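You operate a simulated robot arm through the tools that you are given. There is no shell and no other tool.

You are at the controls of a simulated two-armed robot. One attempt, no reset.

Task
Take the lid off the jar and lay it down on the left bench table.

It is judged by the outcome, as a careful person would: the job done as asked, and still so three seconds after it is handed in. It fails if anything else is knocked over, pushed out of place, dropped, spilled or broken. Lids that push on must go on centred and level and be pressed home; caps that screw on are set level and turned clockwise until they are tight.

Robot
Two 7-joint arms with two-finger parallel grippers on one trunk, on a base that moves. Base frame: it is fixed to the floor where the robot stands at the start and does not move with it; the origin is under the middle of the robot, x ahead of it, y to its left, z up. Readings come in cm, rad, newtons and seconds.
The left shoulder is at the start at [12.4, 17.1, 116.2], the right one opposite. With the tool pointing down near the work surface each hand reaches from about 10 to 88 cm from the robot's upright axis, wherever it stands, measured 20 degrees to its own side. Places, roughly: jar [-150, 300, 75]. Payload 4.4 kg a hand.
The tool frame of a hand sits at the grasp point between the pads (the TCP): z along the fingers, y along the line on which they close. The tips reach 2.3 cm beyond it. Largest opening 9.4 cm; finger width 3.8, thickness 1; the body of the gripper, 5.4 by 9.6 cm, starts 3.9 cm behind the TCP.
Orientation is told as [roll, pitch, yaw] about the base's x, y, z axes, in that order, counted from this pose: with the fingers straight down and closing along the base's y, the tool's x points along the base's -x, its y along +y and its z along -z.

Tools
- The arms move only by the tool nudge_tool. It takes "left_series", "right_series" or both (then of equal length, played together; a hand with none holds still); each is a list of rows, each a list of 7 numbers: the closure, from 0 (fully open) to 1 (shut), then the shift along the tool's x, y, z in cm, then the turn, a rotation vector about the tool's x, y, z in rad. In form: [[claw, dx, dy, dz, wx, wy, wz], ...]. A call has 1 to 20 rows; each row shifts and turns the commanded pose from where the row before left it, along the tool's axes as they then stand. A row lasts 0.2 s, in which the tool goes at most 5 cm and 0.15 rad; a call with a longer step from one row to the next is refused whole, and so is a gripper value outside its range. A pose out of reach is approached as far as the arm can. The call stops where the force on the tool passes 40 N (or 10 N more than at its start, if that is more) or the arm is blocked; 0.2 s more then pass. Each finger travels about 7.2 cm/s and halts on what it meets, pressing with about 44 N; the grip force reading is that of the motor and also rises with nothing between the fingers. The clock runs only during rows and for 0.2 s after the last one: add rows that do not move to give the fingers time. The reply holds the time, the measured pose of the TCP, the force on the tool along the base axes, the opening and the grip force, in the units named above and with some noise, with the torque about the TCP (base axes, N m) and any sound that the robot's microphone picked up.
- Cameras (640 x 400 px; columns grow to the right, rows downward): "scene" is now at [22.84, 1.79, 130.85]; the picture's right is [0.04, -1.00, 0.00], its down [-0.59, -0.03, -0.80] and it looks along [0.80, 0.04, -0.59] (base axes); focal length 254 px, centre (320, 200). "left" rides on the left gripper at [8.6, -1.6, -7.5] in its tool frame; the picture's right is [0.18, 0.98, 0.00], its down [-0.58, 0.11, -0.81] and it looks along [-0.79, 0.15, 0.59] (tool axes); focal length 243 px, centre (320, 200). "right" rides on the right gripper at [8.6, 1.6, -7.5] in its tool frame; the picture's right is [-0.18, 0.98, 0.00], its down [-0.58, -0.11, -0.81] and it looks along [-0.79, -0.15, 0.59] (tool axes); focal length 243 px, centre (320, 200). There is no depth. A picture from a camera that has moved, and an enlarged one, comes with that camera's place and axes in the base frame and with its lens. The place of the scene camera against the robot may be out by one fixed shift of up to 2.5 cm in any direction.
- snapshot(camera): a new picture of that camera. It takes no simulated time.
- move_column(by): moves the trunk up (or, below 0, down) by that many cm; the arms and the scene camera ride with it, the base frame stays. It gives what a move gives, with no picture.
- base_move(legs): drives the robot by 1 to 6 legs, each [ahead, left, turn to the left] in cm, cm and rad, along the robot's own axes; the way and the turn of a leg run together, so that a leg with both is an arc; at most 150 cm and 3.142 rad a leg. The arms and the cameras ride along, it lands a little off, and it stops where it bumps. It gives what a move gives.
- aim_head(pan, tilt): turns the head with the scene camera to pan (to the left, within 1.396 rad either way) and tilt (down, from -0.506 to 1.204), counted from straight ahead of the robot (the tilt from the chest, where the trunk bows). It gives what a move gives.
- inspect(camera, box): a new picture of the part [left, top, right, bottom] of that camera's present view, enlarged. It takes no simulated time.
- job_done(): hands the job in; it is judged then, once.

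Nothing tells you exact positions but the pictures and the camera data. Unless the task says otherwise, let go and move clear before handing in.

The tools are called as a command line: name --argument value ..., lists and objects as JSON in quotes. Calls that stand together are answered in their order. nudge_tool: Moves the arms, as the interface text tells. Its arguments: {"type":"object","properties":{"left_series":{"type":"array"},"right_series":{"type":"array"}},"required":[]} The other tools are called the same way: move_column (by) moves the trunk up or down; base_move (legs) drives the base; aim_head (pan, tilt) turns the head that bears the scene camera; snapshot (camera) takes a picture; inspect (camera, box) takes an enlarged picture of a part of a camera's view; job_done () hands the job in.

At the start:

```text
time: 0.0
left_eef_pos: [56.58, 24.16, 100.55]
left_ee_rot: [0.0, 0.001, 0.0]
left_contact_force: [0.1, -0.6, -0.1]
left_wrist_torque: [0.0, -0.02, 0.01]
left_width: 9.4
left_gripper_force: 0.0
right_eef_pos: [57.92, -27.39, 94.97]
right_ee_rot: [0.0, 0.0, 0.0]
right_contact_force: [0.6, 0.1, -0.8]
right_wrist_torque: [0.03, 0.03, -0.01]
right_width: 9.4
right_gripper_force: 0.1
trunk travel left (down, up): [-17.5, 21.3]
robot x, y, heading: [-0.04, 0.08, -0.004]
head pan, tilt (commanded): [0.044, 0.635]
```

scene: 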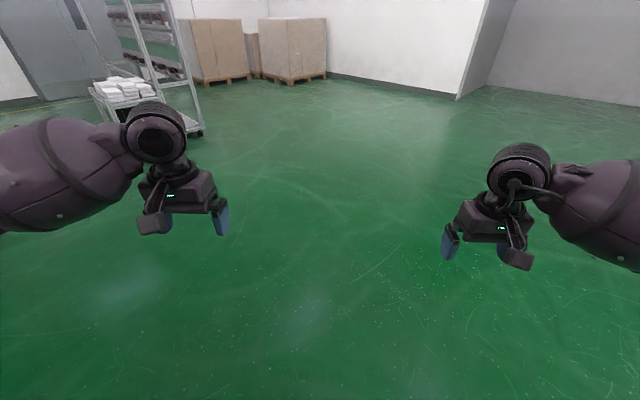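
right: 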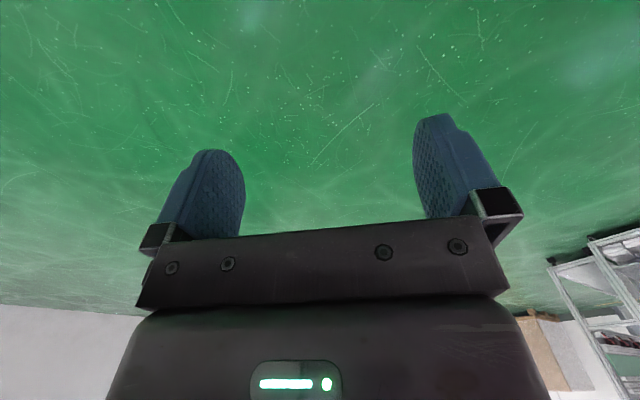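
left: 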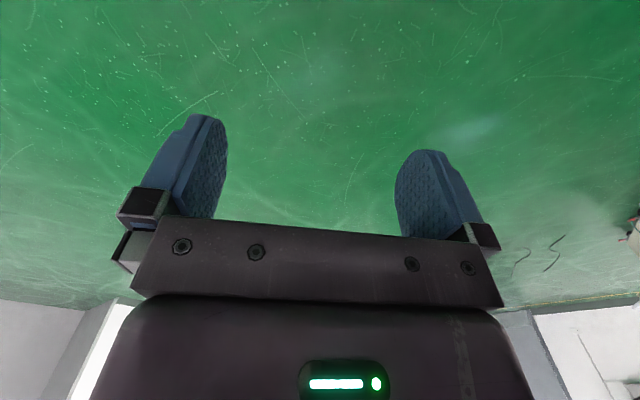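

I see open green floor ahead, with a shelf cart and boxes at the front left. The jar should be behind me to the left, near [-150, 300, 75], so I'll turn the head left to look for a clear way.

aim_head --pan 1.39 --tilt 0.3

```text
time: 1.5
left_eef_pos: [56.5, 24.12, 100.54]
left_ee_rot: [0.0, 0.001, 0.0]
left_contact_force: [-0.2, 0.6, 0.2]
left_wrist_torque: [0.0, 0.0, 0.02]
left_width: 9.4
left_gripper_force: 0.1
right_eef_pos: [57.8, -27.19, 94.95]
right_ee_rot: [0.0, -0.001, 0.0]
right_contact_force: [0.6, 0.2, 0.1]
right_wrist_torque: [-0.01, 0.0, -0.03]
right_width: 9.39
right_gripper_force: 0.1
trunk travel left (down, up): [-17.5, 21.3]
robot x, y, heading: [-0.27, -0.24, -0.001]
head pan, tilt (commanded): [1.389, 0.3]
```

The head is now turned left, so I'll take a picture to see what lies there.

snapshot --camera "scene"

```text
taken
camera scene: at [15.82, 10.59, 133.91], right [0.98, -0.18, 0.0], down [-0.05, -0.29, -0.96], along [0.17, 0.94, -0.3], focal length 254 px, centre (320, 200)
```

scene: 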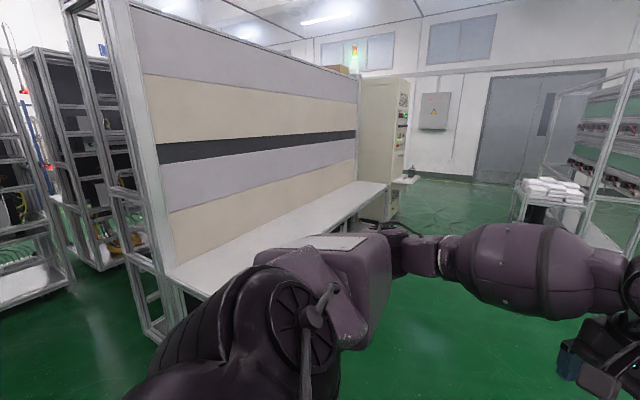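

A partition with a bench stands to my left, and the jar is probably beyond its left end. I'll look at the floor near me before turning, so the arms stay clear of things.

aim_head --pan 1.39 --tilt 0.75

snapshot --camera "scene"

aim_head --pan -1.39 --tilt 0.4

snapshot --camera "scene"

```text
time: 2.4
left_eef_pos: [56.46, 24.17, 100.53]
left_ee_rot: [0.0, 0.001, 0.0]
left_contact_force: [0.0, 0.0, 0.6]
left_wrist_torque: [0.01, -0.01, -0.02]
left_width: 9.4
left_gripper_force: 0.1
right_eef_pos: [57.82, -27.24, 95.03]
right_ee_rot: [0.0, -0.001, 0.0]
right_contact_force: [-1.2, -0.5, 0.8]
right_wrist_torque: [-0.01, 0.01, 0.0]
right_width: 9.4
right_gripper_force: 0.1
trunk travel left (down, up): [-17.5, 21.3]
robot x, y, heading: [-0.25, 0.13, 0.002]
head pan, tilt (commanded): [1.389, 0.75]
```

```text
taken
camera scene: at [15.62, 9.57, 129.89], right [0.98, -0.18, 0.0], down [-0.12, -0.67, -0.73], along [0.13, 0.72, -0.68], focal length 254 px, centre (320, 200)
```

scene: 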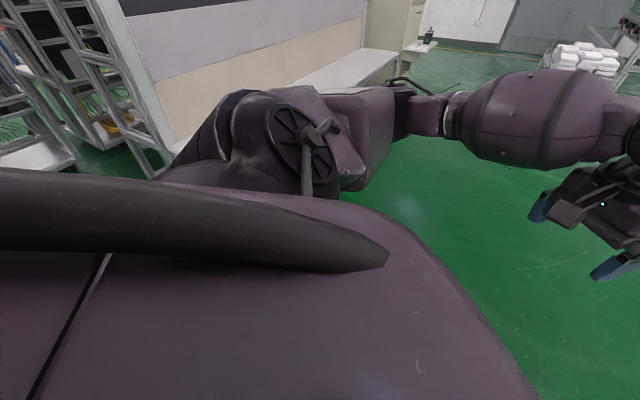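

```text
time: 4.8
left_eef_pos: [56.58, 24.1, 100.55]
left_ee_rot: [0.001, 0.001, 0.001]
left_contact_force: [-0.5, 0.3, 0.4]
left_wrist_torque: [-0.01, 0.02, -0.02]
left_width: 9.42
left_gripper_force: 0.1
right_eef_pos: [57.96, -27.2, 94.99]
right_ee_rot: [0.0, 0.001, 0.0]
right_contact_force: [1.0, 0.6, -0.1]
right_wrist_torque: [0.02, -0.02, 0.02]
right_width: 9.37
right_gripper_force: 0.0
trunk travel left (down, up): [-17.5, 21.3]
robot x, y, heading: [0.26, 0.11, -0.003]
head pan, tilt (commanded): [-1.389, 0.4]
```

```text
taken
camera scene: at [15.8, -7.7, 132.99], right [-0.98, -0.18, 0.0], down [-0.07, 0.38, -0.92], along [0.17, -0.91, -0.39], focal length 254 px, centre (320, 200)
```

scene: 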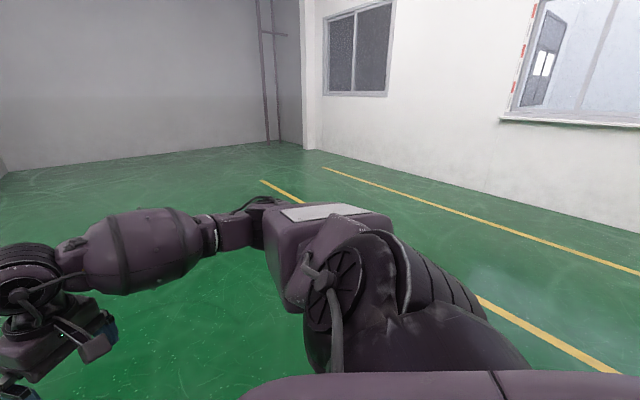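

The right side is open floor, and the partition bench is fairly close on the left. I'll shift right and then turn left toward the jar area.

base_move --legs '[[0, -50, 0], [0, 0, 1.57]]'

aim_head --pan 0.4 --tilt 0.25

snapshot --camera "scene"

```text
time: 13.6
left_eef_pos: [-23.44, 6.44, 100.51]
left_ee_rot: [0.001, 0.001, 1.562]
left_contact_force: [-0.7, 0.3, -0.2]
left_wrist_torque: [0.01, -0.02, 0.0]
left_width: 9.41
left_gripper_force: 0.0
right_eef_pos: [27.72, 7.26, 94.82]
right_ee_rot: [0.0, 0.001, 1.563]
right_contact_force: [0.4, -0.2, 0.3]
right_wrist_torque: [-0.01, 0.01, 0.0]
right_width: 9.39
right_gripper_force: 0.0
trunk travel left (down, up): [-17.5, 21.3]
robot x, y, heading: [-0.03, -50.16, 1.563]
head pan, tilt (commanded): [-1.389, 0.4]
```

```text
time: 15.4
left_eef_pos: [-23.7, 6.47, 100.57]
left_ee_rot: [0.0, 0.0, 1.563]
left_contact_force: [1.1, 0.3, 1.6]
left_wrist_torque: [0.01, 0.02, 0.03]
left_width: 9.39
left_gripper_force: 0.1
right_eef_pos: [27.69, 7.24, 94.98]
right_ee_rot: [0.0, 0.001, 1.562]
right_contact_force: [0.5, -1.3, 0.2]
right_wrist_torque: [-0.02, 0.01, 0.03]
right_width: 9.41
right_gripper_force: 0.1
trunk travel left (down, up): [-17.5, 21.3]
robot x, y, heading: [-0.01, -50.21, 1.568]
head pan, tilt (commanded): [0.4, 0.25]
```

```text
taken
camera scene: at [-4.54, -24.92, 134.39], right [0.92, 0.38, 0.0], down [0.09, -0.23, -0.97], along [-0.37, 0.9, -0.25], focal length 254 px, centre (320, 200)
```

scene: 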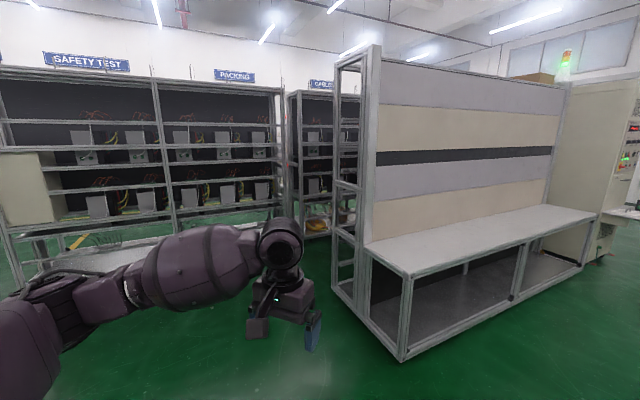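

The racks stand at the back left and the partition with its bench is ahead right. By projection the jar should show near pixel (313,178), so I'll zoom in there.

inspect --camera "scene" --box '[200, 110, 400, 260]'

inspect --camera "scene" --box '[0, 60, 300, 260]'

```text
2.67 times, centred on (300, 185) of scene
camera zoom: at [-4.54, -24.92, 134.39], right [0.92, 0.38, 0.0], down [0.09, -0.23, -0.97], along [-0.37, 0.9, -0.25], focal length 678 px, centre (373, 240)
```

zoom: 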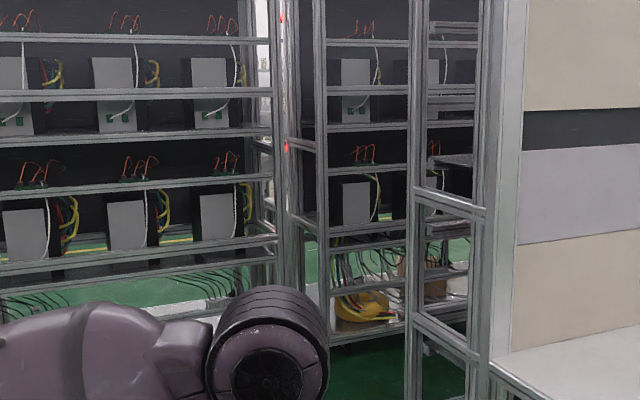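

```text
2.00 times, centred on (150, 160) of scene
camera zoom: at [-4.54, -24.92, 134.39], right [0.92, 0.38, 0.0], down [0.09, -0.23, -0.97], along [-0.37, 0.9, -0.25], focal length 509 px, centre (660, 280)
```

zoom: 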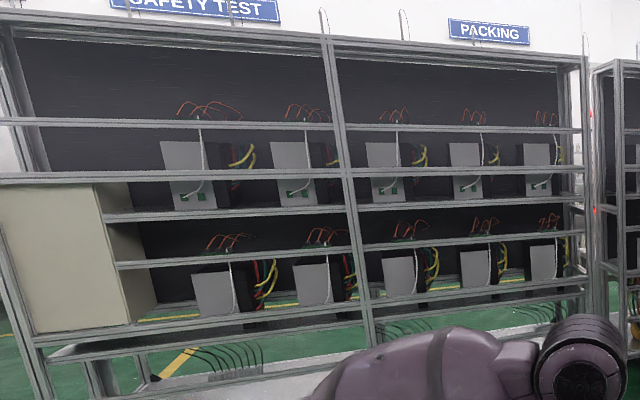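

The jar isn't visible from here; racks and partition posts are in the way. I'll look further left before driving.

aim_head --pan 1.2 --tilt 0.4

snapshot --camera "scene"

```text
time: 16.5
left_eef_pos: [-23.65, 6.53, 100.56]
left_ee_rot: [0.0, 0.001, 1.562]
left_contact_force: [-0.7, 0.6, 0.1]
left_wrist_torque: [-0.02, 0.01, -0.01]
left_width: 9.42
left_gripper_force: 0.1
right_eef_pos: [27.93, 7.3, 94.94]
right_ee_rot: [0.0, 0.001, 1.562]
right_contact_force: [0.0, 0.0, 0.1]
right_wrist_torque: [0.03, 0.01, -0.03]
right_width: 9.41
right_gripper_force: 0.1
trunk travel left (down, up): [-17.5, 21.3]
robot x, y, heading: [-0.11, -50.18, 1.565]
head pan, tilt (commanded): [1.201, 0.4]
```

```text
taken
camera scene: at [-9.59, -30.12, 132.99], right [0.37, 0.93, 0.0], down [0.36, -0.14, -0.92], along [-0.86, 0.34, -0.39], focal length 254 px, centre (320, 200)
```

scene: 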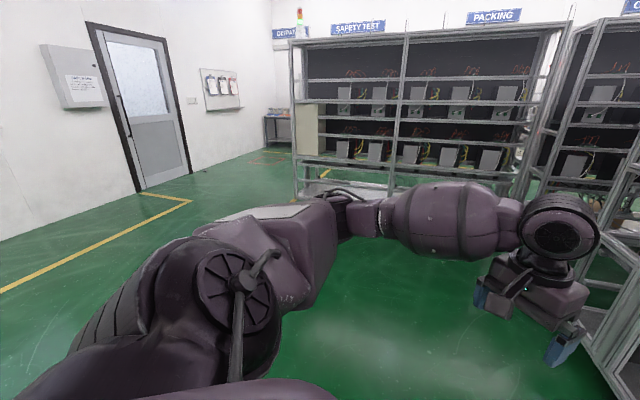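

I see the first rack running across and a second rack at the right; the jar should project near pixel (574,157). I'll zoom in on that area.

inspect --camera "scene" --box '[480, 60, 640, 220]'

inspect --camera "scene" --box '[240, 60, 480, 220]'

```text
2.50 times, centred on (560, 140) of scene
camera zoom: at [-9.59, -30.12, 132.99], right [0.37, 0.93, 0.0], down [0.36, -0.14, -0.92], along [-0.86, 0.34, -0.39], focal length 636 px, centre (-280, 350)
```

zoom: 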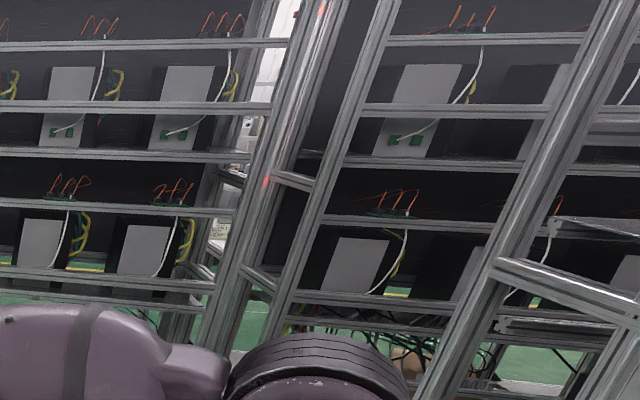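

```text
2.50 times, centred on (360, 140) of scene
camera zoom: at [-9.59, -30.12, 132.99], right [0.37, 0.93, 0.0], down [0.36, -0.14, -0.92], along [-0.86, 0.34, -0.39], focal length 636 px, centre (220, 350)
```

zoom: 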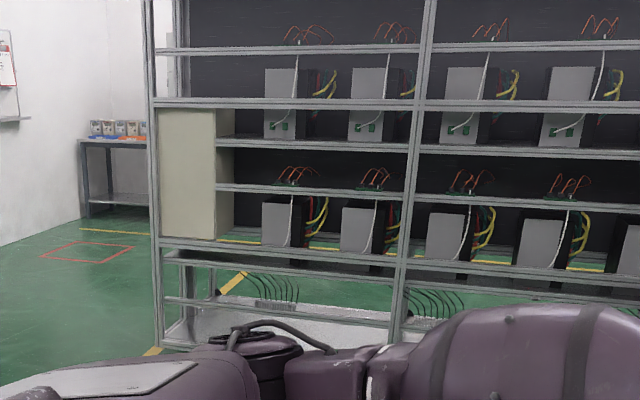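

Nothing jar-like shows from here; the likely spot is behind the partition. I'll drive left across the clear floor to look down the gap.

base_move --legs '[[0, 110, 0]]'

aim_head --pan 0.0 --tilt 0.25

snapshot --camera "scene"

```text
time: 26.4
left_eef_pos: [-133.65, 7.63, 100.65]
left_ee_rot: [0.0, 0.001, 1.56]
left_contact_force: [0.0, -0.5, 1.0]
left_wrist_torque: [-0.01, 0.0, 0.02]
left_width: 9.39
left_gripper_force: 0.0
right_eef_pos: [-82.27, 8.36, 94.99]
right_ee_rot: [0.0, 0.0, 1.559]
right_contact_force: [-0.3, -0.3, 0.2]
right_wrist_torque: [0.02, 0.03, 0.01]
right_width: 9.43
right_gripper_force: 0.1
trunk travel left (down, up): [-17.5, 21.3]
robot x, y, heading: [-109.78, -49.06, 1.562]
head pan, tilt (commanded): [1.201, 0.4]
```

```text
time: 27.8
left_eef_pos: [-133.55, 7.78, 100.53]
left_ee_rot: [0.001, 0.0, 1.561]
left_contact_force: [0.5, 0.1, -0.1]
left_wrist_torque: [0.03, -0.03, -0.02]
left_width: 9.41
left_gripper_force: 0.0
right_eef_pos: [-82.12, 8.35, 95.03]
right_ee_rot: [0.0, 0.0, 1.561]
right_contact_force: [0.3, -0.1, -0.7]
right_wrist_torque: [-0.05, 0.01, -0.03]
right_width: 9.4
right_gripper_force: 0.1
trunk travel left (down, up): [-17.5, 21.3]
robot x, y, heading: [-109.81, -49.51, 1.555]
head pan, tilt (commanded): [0.0, 0.25]
```

```text
taken
camera scene: at [-110.92, -23.17, 134.39], right [1.0, -0.01, 0.0], down [0.0, -0.25, -0.97], along [0.01, 0.97, -0.25], focal length 254 px, centre (320, 200)
```

scene: 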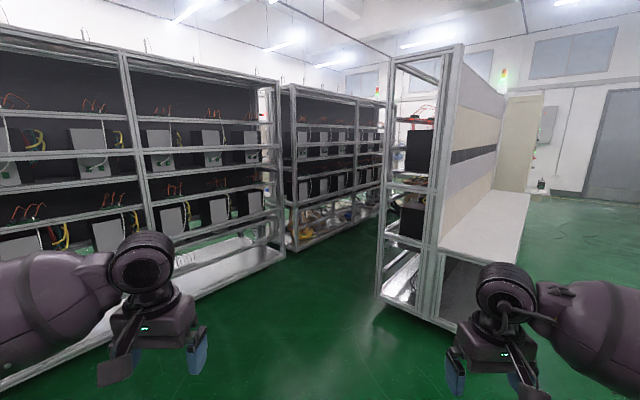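

The rack ends and the gap between them are now ahead. The jar should project near pixel (287,182), so I'll zoom there.

inspect --camera "scene" --box '[220, 80, 380, 260]'

inspect --camera "scene" --box '[360, 80, 540, 220]'

```text
2.22 times, centred on (300, 170) of scene
camera zoom: at [-110.92, -23.17, 134.39], right [1.0, -0.01, 0.0], down [0.0, -0.25, -0.97], along [0.01, 0.97, -0.25], focal length 565 px, centre (364, 267)
```

zoom: 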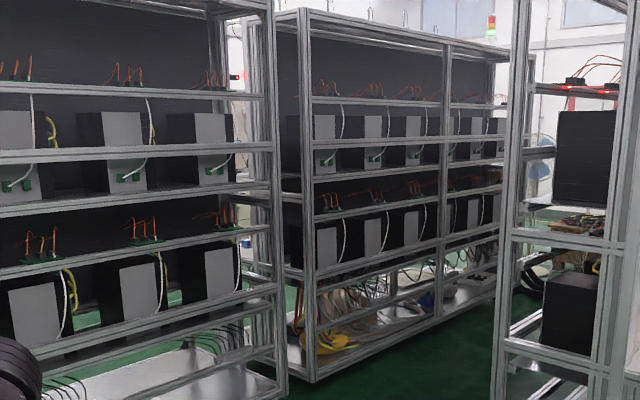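

```text
2.86 times, centred on (450, 150) of scene
camera zoom: at [-110.92, -23.17, 134.39], right [1.0, -0.01, 0.0], down [0.0, -0.25, -0.97], along [0.01, 0.97, -0.25], focal length 727 px, centre (-51, 343)
```

zoom: 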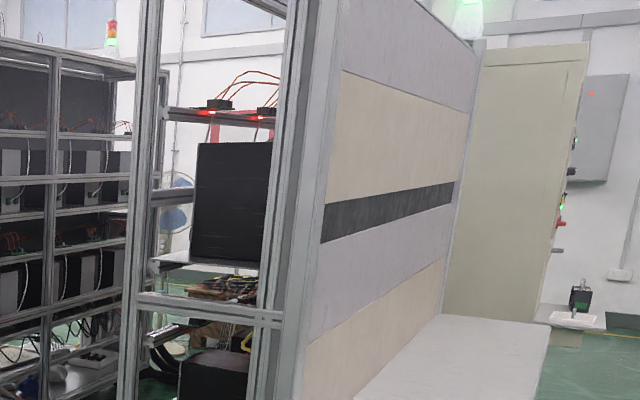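

No jar is visible on the racks, and the geometry puts it just behind them, probably on a table on the far side. There is a wide passage round the left end of the rack, so I'll drive there and turn to look along it.

base_move --legs '[[-44, 85, 0], [-44, 84, 0], [0, 0, 0.8]]'

aim_head --pan 0.0 --tilt 0.3

snapshot --camera "scene"

```text
time: 45.2
left_eef_pos: [-337.29, -114.34, 100.57]
left_ee_rot: [0.0, 0.001, 2.37]
left_contact_force: [0.6, -0.1, -0.2]
left_wrist_torque: [0.02, 0.0, -0.04]
left_width: 9.4
left_gripper_force: 0.0
right_eef_pos: [-302.22, -76.54, 95.1]
right_ee_rot: [-0.001, 0.0, 2.371]
right_contact_force: [-0.2, 0.0, -0.3]
right_wrist_torque: [0.0, -0.01, 0.01]
right_width: 9.42
right_gripper_force: 0.1
trunk travel left (down, up): [-17.5, 21.3]
robot x, y, heading: [-279.8, -136.29, 2.372]
head pan, tilt (commanded): [0.0, 0.25]
```

```text
time: 45.8
left_eef_pos: [-337.3, -114.22, 100.49]
left_ee_rot: [-0.001, 0.001, 2.368]
left_contact_force: [-0.8, 0.1, 0.5]
left_wrist_torque: [-0.01, 0.0, 0.02]
left_width: 9.39
left_gripper_force: 0.1
right_eef_pos: [-302.36, -76.7, 95.08]
right_ee_rot: [-0.001, -0.001, 2.369]
right_contact_force: [-0.7, -0.3, 0.4]
right_wrist_torque: [0.02, -0.02, -0.02]
right_width: 9.39
right_gripper_force: 0.1
trunk travel left (down, up): [-17.5, 21.3]
robot x, y, heading: [-279.88, -136.72, 2.363]
head pan, tilt (commanded): [0.0, 0.3]
```

```text
taken
camera scene: at [-298.71, -117.84, 133.92], right [0.7, 0.72, 0.0], down [0.21, -0.21, -0.96], along [-0.68, 0.67, -0.3], focal length 254 px, centre (320, 200)
```

scene: 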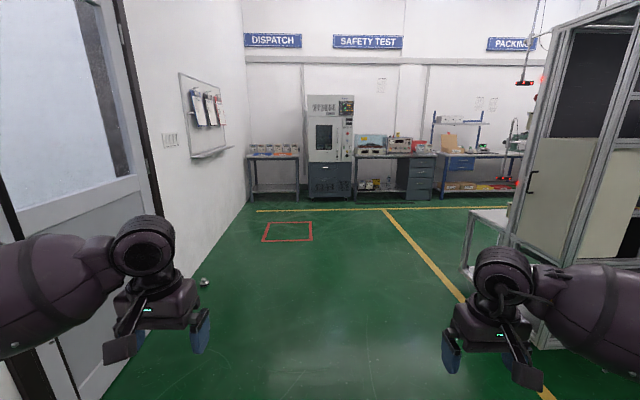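

A white table stands behind the rack on the right, and further benches are along the far wall. I'll drive ahead down the passage and look again.

base_move --legs '[[130, 0, 0]]'

aim_head --pan -0.6 --tilt 0.3

snapshot --camera "scene"

```text
time: 52.3
left_eef_pos: [-429.77, -23.28, 100.52]
left_ee_rot: [0.0, 0.0, 2.36]
left_contact_force: [-0.3, -0.3, -0.8]
left_wrist_torque: [0.0, 0.02, 0.0]
left_width: 9.41
left_gripper_force: 0.1
right_eef_pos: [-394.44, 14.26, 94.99]
right_ee_rot: [0.0, 0.001, 2.363]
right_contact_force: [0.3, -0.2, 0.5]
right_wrist_torque: [0.0, -0.02, 0.0]
right_width: 9.4
right_gripper_force: 0.1
trunk travel left (down, up): [-17.5, 21.3]
robot x, y, heading: [-372.43, -45.88, 2.366]
head pan, tilt (commanded): [0.0, 0.3]
```

```text
time: 53.3
left_eef_pos: [-429.78, -23.25, 100.73]
left_ee_rot: [-0.001, -0.001, 2.363]
left_contact_force: [-0.4, -0.1, 0.3]
left_wrist_torque: [0.01, 0.01, 0.02]
left_width: 9.41
left_gripper_force: 0.1
right_eef_pos: [-394.49, 14.18, 95.11]
right_ee_rot: [0.0, 0.0, 2.364]
right_contact_force: [-0.2, 0.1, -0.2]
right_wrist_torque: [0.02, 0.0, 0.0]
right_width: 9.39
right_gripper_force: 0.1
trunk travel left (down, up): [-17.5, 21.3]
robot x, y, heading: [-372.34, -45.49, 2.367]
head pan, tilt (commanded): [-0.6, 0.3]
```

```text
taken
camera scene: at [-386.3, -24.44, 133.91], right [0.98, 0.19, 0.0], down [0.06, -0.29, -0.96], along [-0.18, 0.94, -0.3], focal length 254 px, centre (320, 200)
```

scene: 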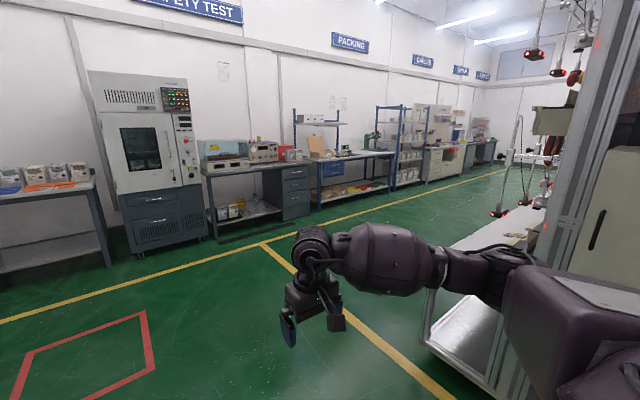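

The table behind the rack is coming into view to the right, with tools hanging above it. I'll drive on into the aisle and turn right to look along it.

base_move --legs '[[110, 0, 0], [100, 0, 0], [0, 0, -1.2]]'

aim_head --pan -0.5 --tilt 0.25

snapshot --camera "scene"

```text
time: 66.7
left_eef_pos: [-520.34, 162.59, 100.6]
left_ee_rot: [-0.001, 0.001, 1.162]
left_contact_force: [-0.1, 0.5, -0.4]
left_wrist_torque: [0.02, 0.02, -0.02]
left_width: 9.43
left_gripper_force: 0.0
right_eef_pos: [-472.74, 143.14, 95.11]
right_ee_rot: [0.001, -0.001, 1.161]
right_contact_force: [-0.1, 0.5, 0.2]
right_wrist_torque: [0.0, 0.0, -0.01]
right_width: 9.43
right_gripper_force: 0.0
trunk travel left (down, up): [-17.5, 21.3]
robot x, y, heading: [-520.89, 100.96, 1.164]
head pan, tilt (commanded): [-0.6, 0.3]
```

```text
time: 67.3
left_eef_pos: [-520.42, 162.48, 100.59]
left_ee_rot: [-0.001, -0.001, 1.163]
left_contact_force: [-0.4, -0.1, 0.0]
left_wrist_torque: [0.02, 0.01, 0.0]
left_width: 9.41
left_gripper_force: 0.0
right_eef_pos: [-473.01, 143.24, 94.87]
right_ee_rot: [0.0, 0.0, 1.162]
right_contact_force: [0.7, 0.3, 0.1]
right_wrist_torque: [0.0, 0.01, 0.01]
right_width: 9.39
right_gripper_force: 0.0
trunk travel left (down, up): [-17.5, 21.3]
robot x, y, heading: [-520.91, 100.99, 1.169]
head pan, tilt (commanded): [-0.499, 0.25]
```

```text
taken
camera scene: at [-508.55, 122.18, 134.39], right [0.61, -0.79, 0.0], down [-0.19, -0.15, -0.97], along [0.76, 0.6, -0.25], focal length 254 px, centre (320, 200)
```

scene: 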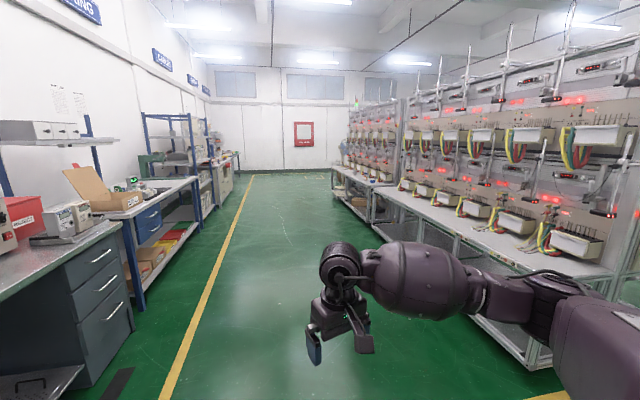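

The tables behind the racks are on my right, and the jar should be near pixel (370,176), where the second table begins. I'll zoom in.

inspect --camera "scene" --box '[320, 110, 440, 210]'

inspect --camera "scene" --box '[100, 110, 260, 240]'

```text
4.00 times, centred on (380, 160) of scene
camera zoom: at [-508.55, 122.18, 134.39], right [0.61, -0.79, 0.0], down [-0.19, -0.15, -0.97], along [0.76, 0.6, -0.25], focal length 1018 px, centre (80, 360)
```

zoom: 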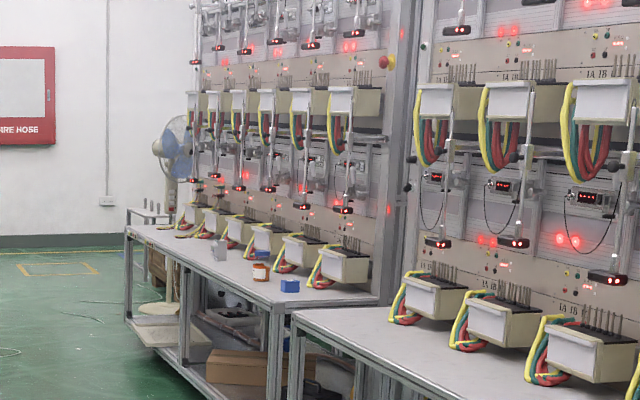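

```text
3.08 times, centred on (180, 175) of scene
camera zoom: at [-508.55, 122.18, 134.39], right [0.61, -0.79, 0.0], down [-0.19, -0.15, -0.97], along [0.76, 0.6, -0.25], focal length 783 px, centre (751, 277)
```

zoom: 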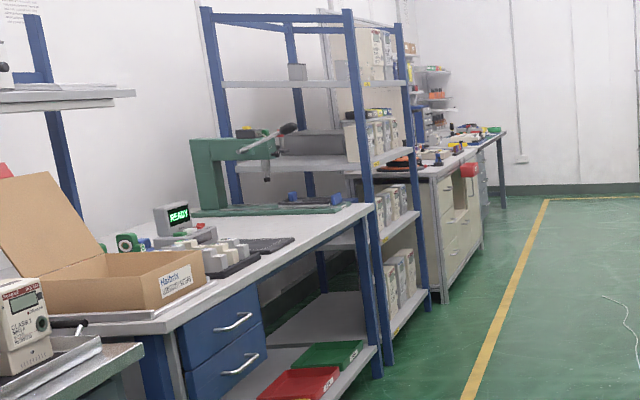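

I see what looks like an orange jar with a white lid on the far (left) bench table, with a grey piece and a blue box near it. I'll drive down the aisle toward it.

base_move --legs '[[0, 0, -0.384], [125, 0, 0], [125, 0, 0]]'

aim_head --pan -0.6 --tilt 0.35

snapshot --camera "scene"

```text
time: 80.7
left_eef_pos: [-321.04, 333.54, 100.54]
left_ee_rot: [0.001, -0.001, 0.782]
left_contact_force: [0.3, -0.3, 0.5]
left_wrist_torque: [0.01, 0.0, 0.0]
left_width: 9.37
left_gripper_force: 0.1
right_eef_pos: [-284.05, 297.72, 95.08]
right_ee_rot: [0.0, -0.001, 0.779]
right_contact_force: [-0.2, -0.5, -0.7]
right_wrist_torque: [-0.02, -0.05, -0.02]
right_width: 9.4
right_gripper_force: 0.1
trunk travel left (down, up): [-17.5, 21.3]
robot x, y, heading: [-344.15, 276.54, 0.779]
head pan, tilt (commanded): [-0.499, 0.25]
```

```text
time: 81.3
left_eef_pos: [-321.12, 333.49, 100.66]
left_ee_rot: [0.0, 0.001, 0.78]
left_contact_force: [-0.3, 0.3, -0.1]
left_wrist_torque: [-0.02, 0.0, -0.01]
left_width: 9.39
left_gripper_force: 0.0
right_eef_pos: [-284.06, 297.85, 94.91]
right_ee_rot: [0.001, 0.001, 0.78]
right_contact_force: [-0.9, 0.5, 0.4]
right_wrist_torque: [0.0, -0.01, 0.03]
right_width: 9.39
right_gripper_force: 0.1
trunk travel left (down, up): [-17.5, 21.3]
robot x, y, heading: [-344.13, 276.51, 0.781]
head pan, tilt (commanded): [-0.6, 0.351]
```

```text
taken
camera scene: at [-325.41, 290.38, 133.45], right [0.18, -0.98, 0.0], down [-0.34, -0.06, -0.94], along [0.92, 0.17, -0.34], focal length 254 px, centre (320, 200)
```

scene: 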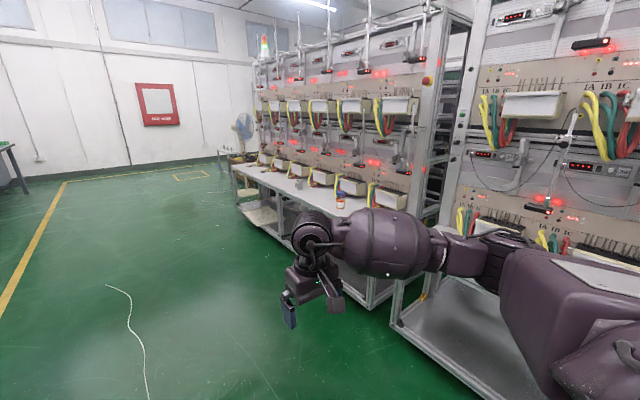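

The jar is now visible near pixel (340,202), placing it at about (-168,306). I'll zoom in before getting in front of it.

inspect --camera "scene" --box '[240, 140, 440, 265]'

inspect --camera "scene" --box '[310, 180, 374, 220]'

```text
3.20 times, centred on (340, 202) of scene
camera zoom: at [-325.41, 290.38, 133.45], right [0.18, -0.98, 0.0], down [-0.34, -0.06, -0.94], along [0.92, 0.17, -0.34], focal length 814 px, centre (256, 192)
```

zoom: 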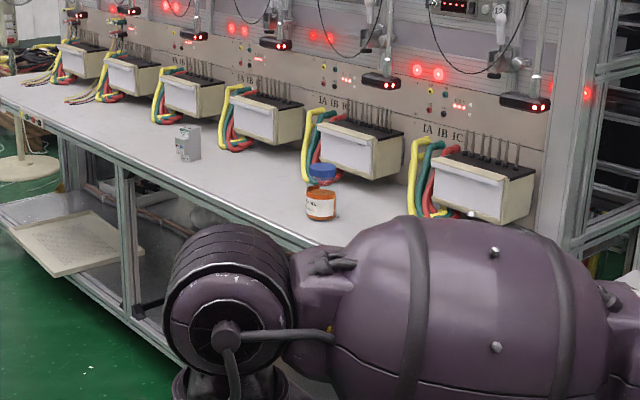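

```text
10.00 times, centred on (342, 200) of scene
camera zoom: at [-325.41, 290.38, 133.45], right [0.18, -0.98, 0.0], down [-0.34, -0.06, -0.94], along [0.92, 0.17, -0.34], focal length 2544 px, centre (100, 200)
```

zoom: 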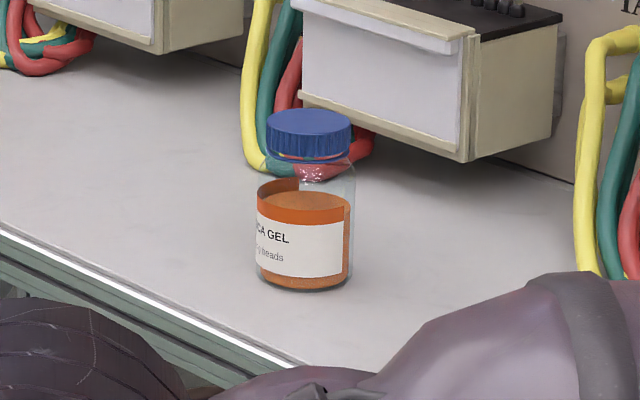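

It's a silica gel jar with a ribbed blue screw cap, standing about 10 cm in from the bench's front edge at about (-165, 306), with the bench top near z=69.5. I'll drive along the aisle until I'm level with it and turn right to face the bench.

base_move --legs '[[145, 0, 0], [0, 0, -1.566]]'

aim_head --pan 0.0 --tilt 0.5

snapshot --camera "scene"

```text
time: 92.4
left_eef_pos: [-182.76, 356.25, 100.57]
left_ee_rot: [0.0, 0.001, -0.787]
left_contact_force: [-0.7, 0.2, -0.5]
left_wrist_torque: [0.0, 0.0, -0.01]
left_width: 9.4
left_gripper_force: 0.0
right_eef_pos: [-218.37, 319.02, 95.09]
right_ee_rot: [0.0, 0.001, -0.786]
right_contact_force: [-0.7, 0.1, -0.4]
right_wrist_torque: [0.01, 0.01, -0.02]
right_width: 9.41
right_gripper_force: 0.1
trunk travel left (down, up): [-17.5, 21.3]
robot x, y, heading: [-240.04, 378.97, -0.784]
head pan, tilt (commanded): [-0.6, 0.351]
```

```text
time: 93.4
left_eef_pos: [-182.72, 356.31, 100.69]
left_ee_rot: [0.0, 0.001, -0.783]
left_contact_force: [0.7, -0.3, 0.4]
left_wrist_torque: [0.01, 0.01, -0.03]
left_width: 9.4
left_gripper_force: 0.1
right_eef_pos: [-218.39, 319.13, 94.96]
right_ee_rot: [0.001, 0.0, -0.785]
right_contact_force: [0.5, 1.0, 0.1]
right_wrist_torque: [-0.02, 0.02, -0.01]
right_width: 9.41
right_gripper_force: 0.0
trunk travel left (down, up): [-17.5, 21.3]
robot x, y, heading: [-240.1, 379.21, -0.787]
head pan, tilt (commanded): [0.0, 0.499]
```

```text
taken
camera scene: at [-223.83, 363.4, 132.08], right [-0.71, -0.71, 0.0], down [-0.34, 0.34, -0.88], along [0.62, -0.62, -0.48], focal length 254 px, centre (320, 200)
```

scene: 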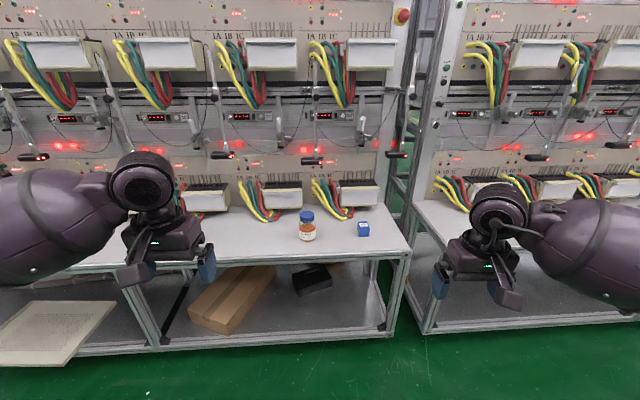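

inspect --camera "scene" --box '[200, 150, 420, 290]'

inspect --camera "scene" --box '[270, 190, 390, 265]'

```text
2.86 times, centred on (310, 220) of scene
camera zoom: at [-223.83, 363.4, 132.08], right [-0.71, -0.71, 0.0], down [-0.34, 0.34, -0.88], along [0.62, -0.62, -0.48], focal length 727 px, centre (349, 143)
```

zoom: 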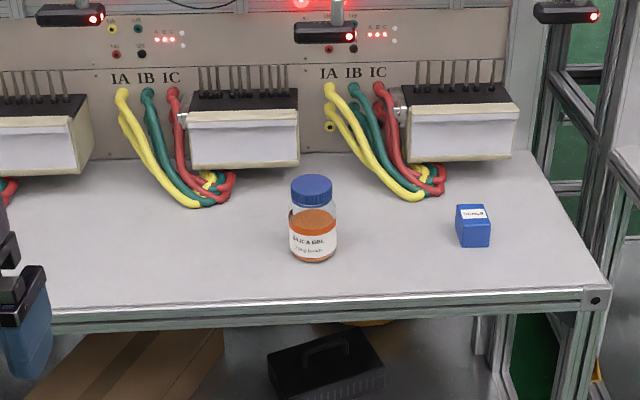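

```text
5.33 times, centred on (330, 228) of scene
camera zoom: at [-223.83, 363.4, 132.08], right [-0.71, -0.71, 0.0], down [-0.34, 0.34, -0.88], along [0.62, -0.62, -0.48], focal length 1357 px, centre (267, 53)
```

zoom: 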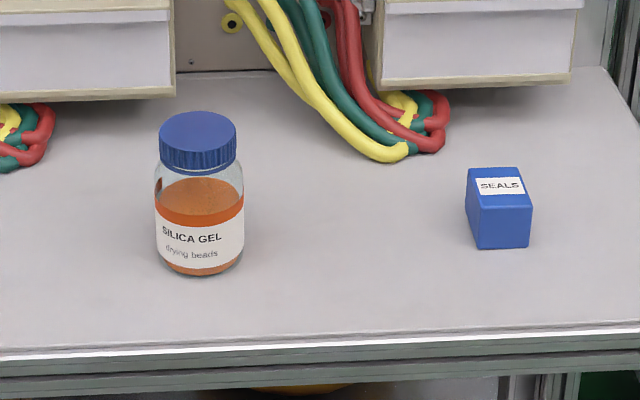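

The jar stands alone with a blue "SEALS" box about 20 cm to its right, wires behind it, and a hanging scanner above and behind at about z=96. I'll drive in to about 65 cm from the jar and look down at it.

base_move --legs '[[38, 6, 0]]'

aim_head --pan 0.0 --tilt 0.75

snapshot --camera "scene"

snapshot --camera "right"

snapshot --camera "left"

```text
time: 95.8
left_eef_pos: [-151.79, 333.65, 100.53]
left_ee_rot: [0.002, -0.001, -0.787]
left_contact_force: [0.3, 0.2, -0.8]
left_wrist_torque: [0.03, 0.04, 0.03]
left_width: 9.38
left_gripper_force: 0.1
right_eef_pos: [-187.42, 296.47, 95.02]
right_ee_rot: [-0.002, -0.001, -0.787]
right_contact_force: [0.3, 0.0, 0.2]
right_wrist_torque: [-0.05, 0.0, 0.0]
right_width: 9.42
right_gripper_force: 0.1
trunk travel left (down, up): [-17.5, 21.3]
robot x, y, heading: [-208.81, 356.45, -0.788]
head pan, tilt (commanded): [0.0, 0.499]
```

```text
time: 96.6
left_eef_pos: [-151.87, 333.75, 100.53]
left_ee_rot: [0.0, -0.001, -0.787]
left_contact_force: [0.0, 0.1, -0.5]
left_wrist_torque: [-0.04, 0.0, 0.0]
left_width: 9.41
left_gripper_force: 0.1
right_eef_pos: [-187.51, 296.56, 94.98]
right_ee_rot: [-0.001, 0.0, -0.789]
right_contact_force: [0.3, 0.6, 0.0]
right_wrist_torque: [-0.01, 0.02, -0.02]
right_width: 9.39
right_gripper_force: 0.0
trunk travel left (down, up): [-17.5, 21.3]
robot x, y, heading: [-209.04, 356.39, -0.786]
head pan, tilt (commanded): [0.0, 0.75]
```

```text
taken
camera scene: at [-193.49, 341.39, 129.89], right [-0.71, -0.71, 0.0], down [-0.48, 0.48, -0.73], along [0.52, -0.52, -0.68], focal length 254 px, centre (320, 200)
```

scene: 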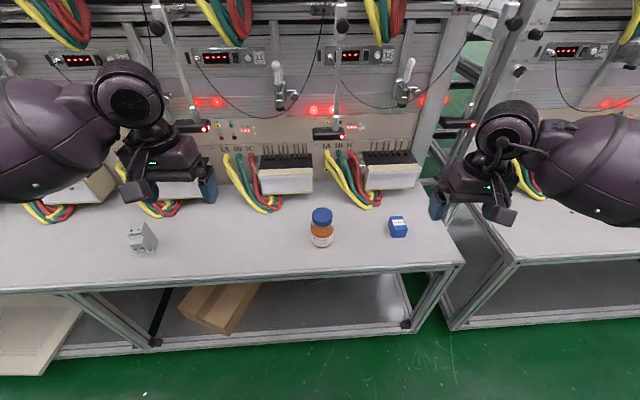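

```text
taken
camera right: at [-192.39, 303.81, 102.34], right [0.83, 0.56, 0.0], down [0.33, -0.49, 0.81], along [0.45, -0.67, -0.59], focal length 243 px, centre (320, 200)
```

right: 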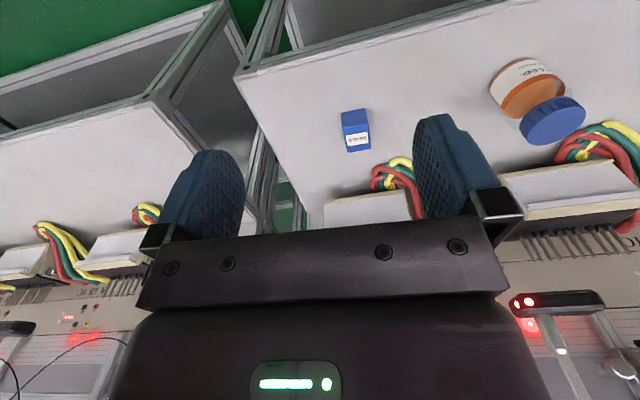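

```text
taken
camera left: at [-159.22, 338.73, 107.96], right [0.57, 0.82, 0.0], down [0.49, -0.33, 0.81], along [0.66, -0.46, -0.59], focal length 243 px, centre (320, 200)
```

left: 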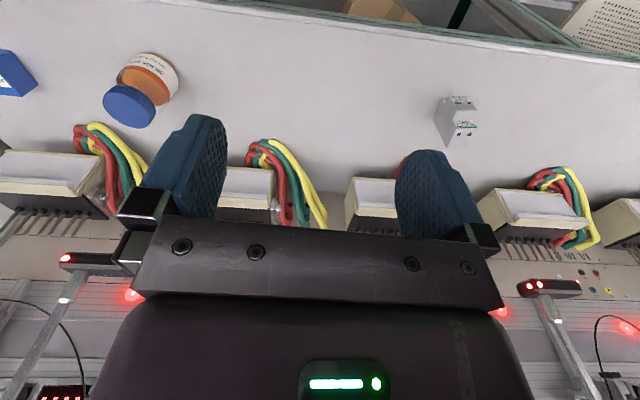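

Both wrist cameras see the jar too, so I can triangulate it exactly. I'll enlarge those views.

inspect --camera "right" --box '[470, 40, 630, 160]'

inspect --camera "left" --box '[70, 30, 230, 150]'

inspect --camera "scene" --box '[260, 180, 420, 280]'

```text
3.33 times, centred on (550, 100) of right
camera zoom: at [-192.39, 303.81, 102.34], right [0.83, 0.56, 0.0], down [0.33, -0.49, 0.81], along [0.45, -0.67, -0.59], focal length 809 px, centre (-447, 533)
```

zoom: 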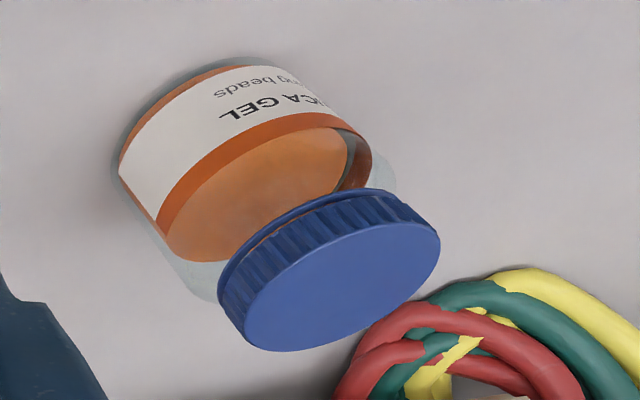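

```text
3.33 times, centred on (150, 90) of left
camera zoom: at [-159.22, 338.73, 107.96], right [0.57, 0.82, 0.0], down [0.49, -0.33, 0.81], along [0.66, -0.46, -0.59], focal length 809 px, centre (887, 567)
```

zoom: 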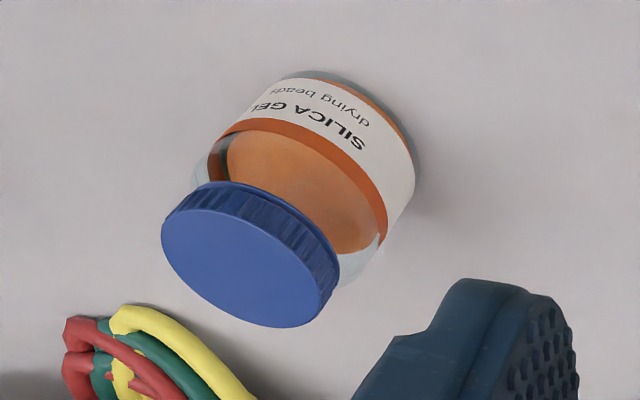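

```text
4.00 times, centred on (340, 230) of scene
camera zoom: at [-193.49, 341.39, 129.89], right [-0.71, -0.71, 0.0], down [-0.48, 0.48, -0.73], along [0.52, -0.52, -0.68], focal length 1018 px, centre (240, 80)
```

zoom: 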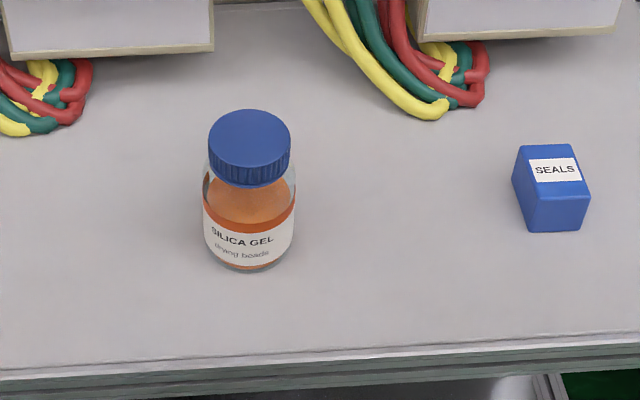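

Triangulating with the two wrist cameras puts the centre of the cap top at about (-158.2, 304.9, 77.5), with the bench top at about z=67, so the jar is roughly 10.5 cm tall. My plan is to hold the jar body with the left hand from front-left, and unscrew the cap from above with the right hand; first I'll move 8 cm closer and lower the trunk a little.

base_move --legs '[[8, 0, 0]]'

move_column --by -8

snapshot --camera "scene"

```text
time: 97.6
left_eef_pos: [-146.35, 328.07, 100.54]
left_ee_rot: [0.001, 0.002, -0.787]
left_contact_force: [0.2, -0.5, -0.4]
left_wrist_torque: [0.0, -0.01, 0.0]
left_width: 9.41
left_gripper_force: 0.1
right_eef_pos: [-181.83, 290.88, 94.95]
right_ee_rot: [-0.001, 0.0, -0.788]
right_contact_force: [-0.1, 0.4, -0.3]
right_wrist_torque: [0.02, 0.0, 0.03]
right_width: 9.38
right_gripper_force: 0.1
trunk travel left (down, up): [-17.5, 21.3]
robot x, y, heading: [-203.82, 350.98, -0.788]
head pan, tilt (commanded): [0.0, 0.75]
```

```text
time: 98.8
left_eef_pos: [-146.5, 328.14, 92.7]
left_ee_rot: [0.001, -0.003, -0.788]
left_contact_force: [0.6, 0.5, -0.5]
left_wrist_torque: [0.0, -0.04, 0.0]
left_width: 9.37
left_gripper_force: 0.0
right_eef_pos: [-182.01, 290.92, 87.14]
right_ee_rot: [-0.001, -0.005, -0.787]
right_contact_force: [0.6, -0.3, 1.0]
right_wrist_torque: [-0.03, -0.01, -0.01]
right_width: 9.42
right_gripper_force: 0.1
trunk travel left (down, up): [-9.5, 29.3]
robot x, y, heading: [-203.37, 351.11, -0.789]
head pan, tilt (commanded): [0.0, 0.75]
```

```text
taken
camera scene: at [-182.25, 330.12, 120.3], right [-0.71, -0.71, 0.0], down [-0.48, 0.48, -0.73], along [0.52, -0.52, -0.68], focal length 254 px, centre (320, 200)
```

scene: 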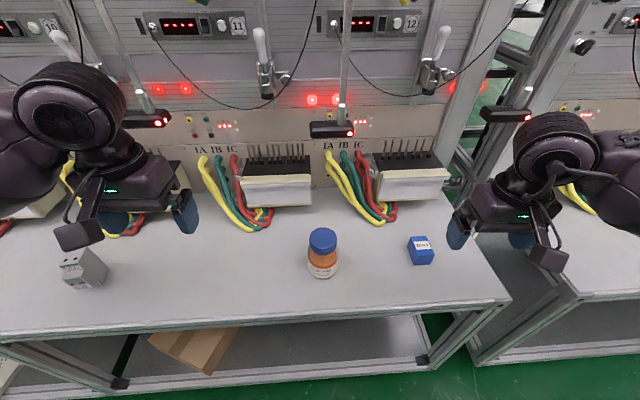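

The jar is now about 65 cm straight ahead, and the left hand has free space over the bench to the left of it. I'll turn the left hand in place toward a near-horizontal pose pointing forward-right, with its camera side up, in two halves.

nudge_tool --left_series '[[0, 0, 0, 0, 0.0908, 0.0331, -0.1082], [0, 0, 0, 0, 0.0908, 0.0331, -0.1082], [0, 0, 0, 0, 0.0908, 0.0331, -0.1082], [0, 0, 0, 0, 0.0908, 0.0331, -0.1082], [0, 0, 0, 0, 0.0908, 0.0331, -0.1082], [0, 0, 0, 0, 0.0908, 0.0331, -0.1082], [0, 0, 0, 0, 0.0908, 0.0331, -0.1082], [0, 0, 0, 0, 0.0908, 0.0331, -0.1082], [0, 0, 0, 0, 0.0908, 0.0331, -0.1082]]'

snapshot --camera "scene"

```text
time: 100.8
left_eef_pos: [-146.25, 328.08, 92.54]
left_ee_rot: [-0.619, 0.603, 0.054]
left_contact_force: [0.6, -0.1, 0.4]
left_wrist_torque: [-0.02, -0.01, -0.01]
left_width: 9.37
left_gripper_force: 0.0
right_eef_pos: [-181.97, 290.85, 87.02]
right_ee_rot: [0.001, 0.002, -0.787]
right_contact_force: [0.4, 0.7, 0.7]
right_wrist_torque: [0.01, 0.02, -0.01]
right_width: 9.41
right_gripper_force: 0.0
trunk travel left (down, up): [-9.5, 29.3]
robot x, y, heading: [-203.41, 350.99, -0.788]
head pan, tilt (commanded): [0.0, 0.75]
```

```text
taken
camera scene: at [-182.14, 330.02, 120.22], right [-0.71, -0.71, 0.0], down [-0.48, 0.48, -0.73], along [0.52, -0.52, -0.68], focal length 254 px, centre (320, 200)
```

scene: 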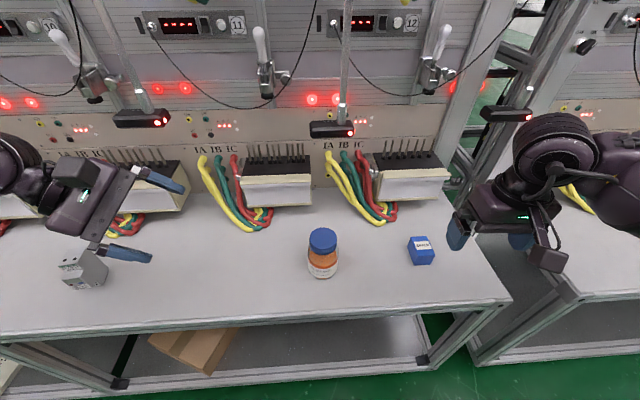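

The left hand turned freely and now points rightward. I notice a dark block on top of the gripper, so I'll zoom in to see how far it protrudes.

inspect --camera "scene" --box '[0, 100, 240, 300]'

inspect --camera "scene" --box '[420, 100, 640, 290]'

```text
2.00 times, centred on (120, 200) of scene
camera zoom: at [-182.14, 330.02, 120.22], right [-0.71, -0.71, 0.0], down [-0.48, 0.48, -0.73], along [0.52, -0.52, -0.68], focal length 509 px, centre (720, 200)
```

zoom: 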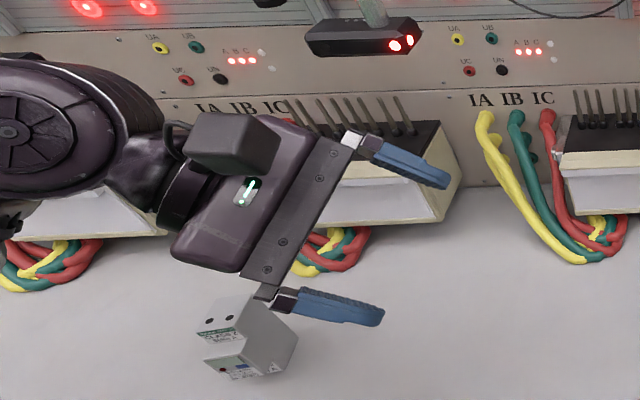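

```text
2.11 times, centred on (530, 195) of scene
camera zoom: at [-182.14, 330.02, 120.22], right [-0.71, -0.71, 0.0], down [-0.48, 0.48, -0.73], along [0.52, -0.52, -0.68], focal length 536 px, centre (-122, 210)
```

zoom: 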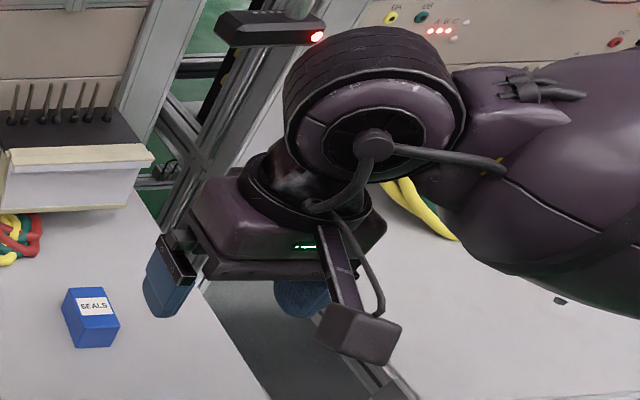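

The camera block is a real part standing out from the gripper on the +x side, so I'll keep the two hands' camera blocks clear of each other. The left hand still has free space around it, so I'll finish the turn so its camera ends up on top.

nudge_tool --left_series '[[0, 0, 0, 0, 0.0908, 0.0331, -0.1082], [0, 0, 0, 0, 0.0908, 0.0331, -0.1082], [0, 0, 0, 0, 0.0908, 0.0331, -0.1082], [0, 0, 0, 0, 0.0908, 0.0331, -0.1082], [0, 0, 0, 0, 0.0908, 0.0331, -0.1082], [0, 0, 0, 0, 0.0908, 0.0331, -0.1082], [0, 0, 0, 0, 0.0908, 0.0331, -0.1082], [0, 0, 0, 0, 0.0908, 0.0331, -0.1082], [0, 0, 0, 0, 0.0908, 0.0331, -0.1082]]'

snapshot --camera "scene"

snapshot --camera "left"

```text
time: 102.8
left_eef_pos: [-146.27, 328.14, 92.56]
left_ee_rot: [0.017, 1.399, 1.672]
left_contact_force: [-0.7, -0.4, 0.8]
left_wrist_torque: [-0.02, -0.01, 0.03]
left_width: 9.38
left_gripper_force: 0.0
right_eef_pos: [-181.93, 290.94, 86.87]
right_ee_rot: [0.001, 0.002, -0.787]
right_contact_force: [-0.3, 0.2, 1.1]
right_wrist_torque: [0.02, 0.0, -0.01]
right_width: 9.38
right_gripper_force: 0.0
trunk travel left (down, up): [-9.5, 29.3]
robot x, y, heading: [-203.26, 351.13, -0.786]
head pan, tilt (commanded): [0.0, 0.75]
```

```text
taken
camera scene: at [-182.15, 329.95, 120.2], right [-0.71, -0.71, 0.0], down [-0.48, 0.48, -0.73], along [0.52, -0.52, -0.68], focal length 254 px, centre (320, 200)
```

scene: 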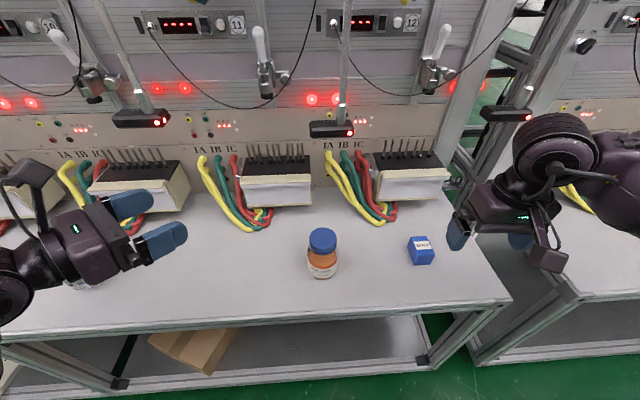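

```text
taken
camera left: at [-145.22, 334.06, 102.31], right [-0.98, -0.12, 0.18], down [-0.19, 0.88, -0.43], along [-0.11, -0.46, -0.88], focal length 243 px, centre (320, 200)
```

left: 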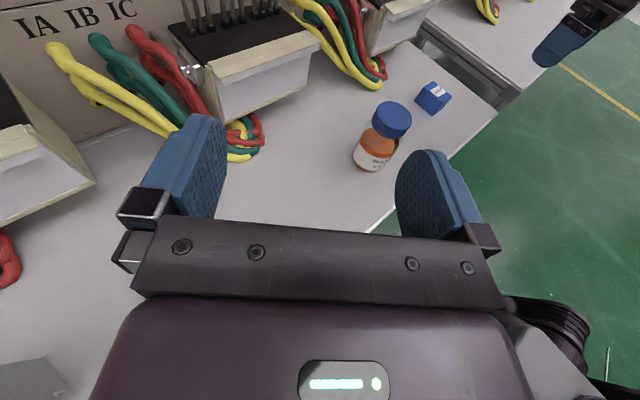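

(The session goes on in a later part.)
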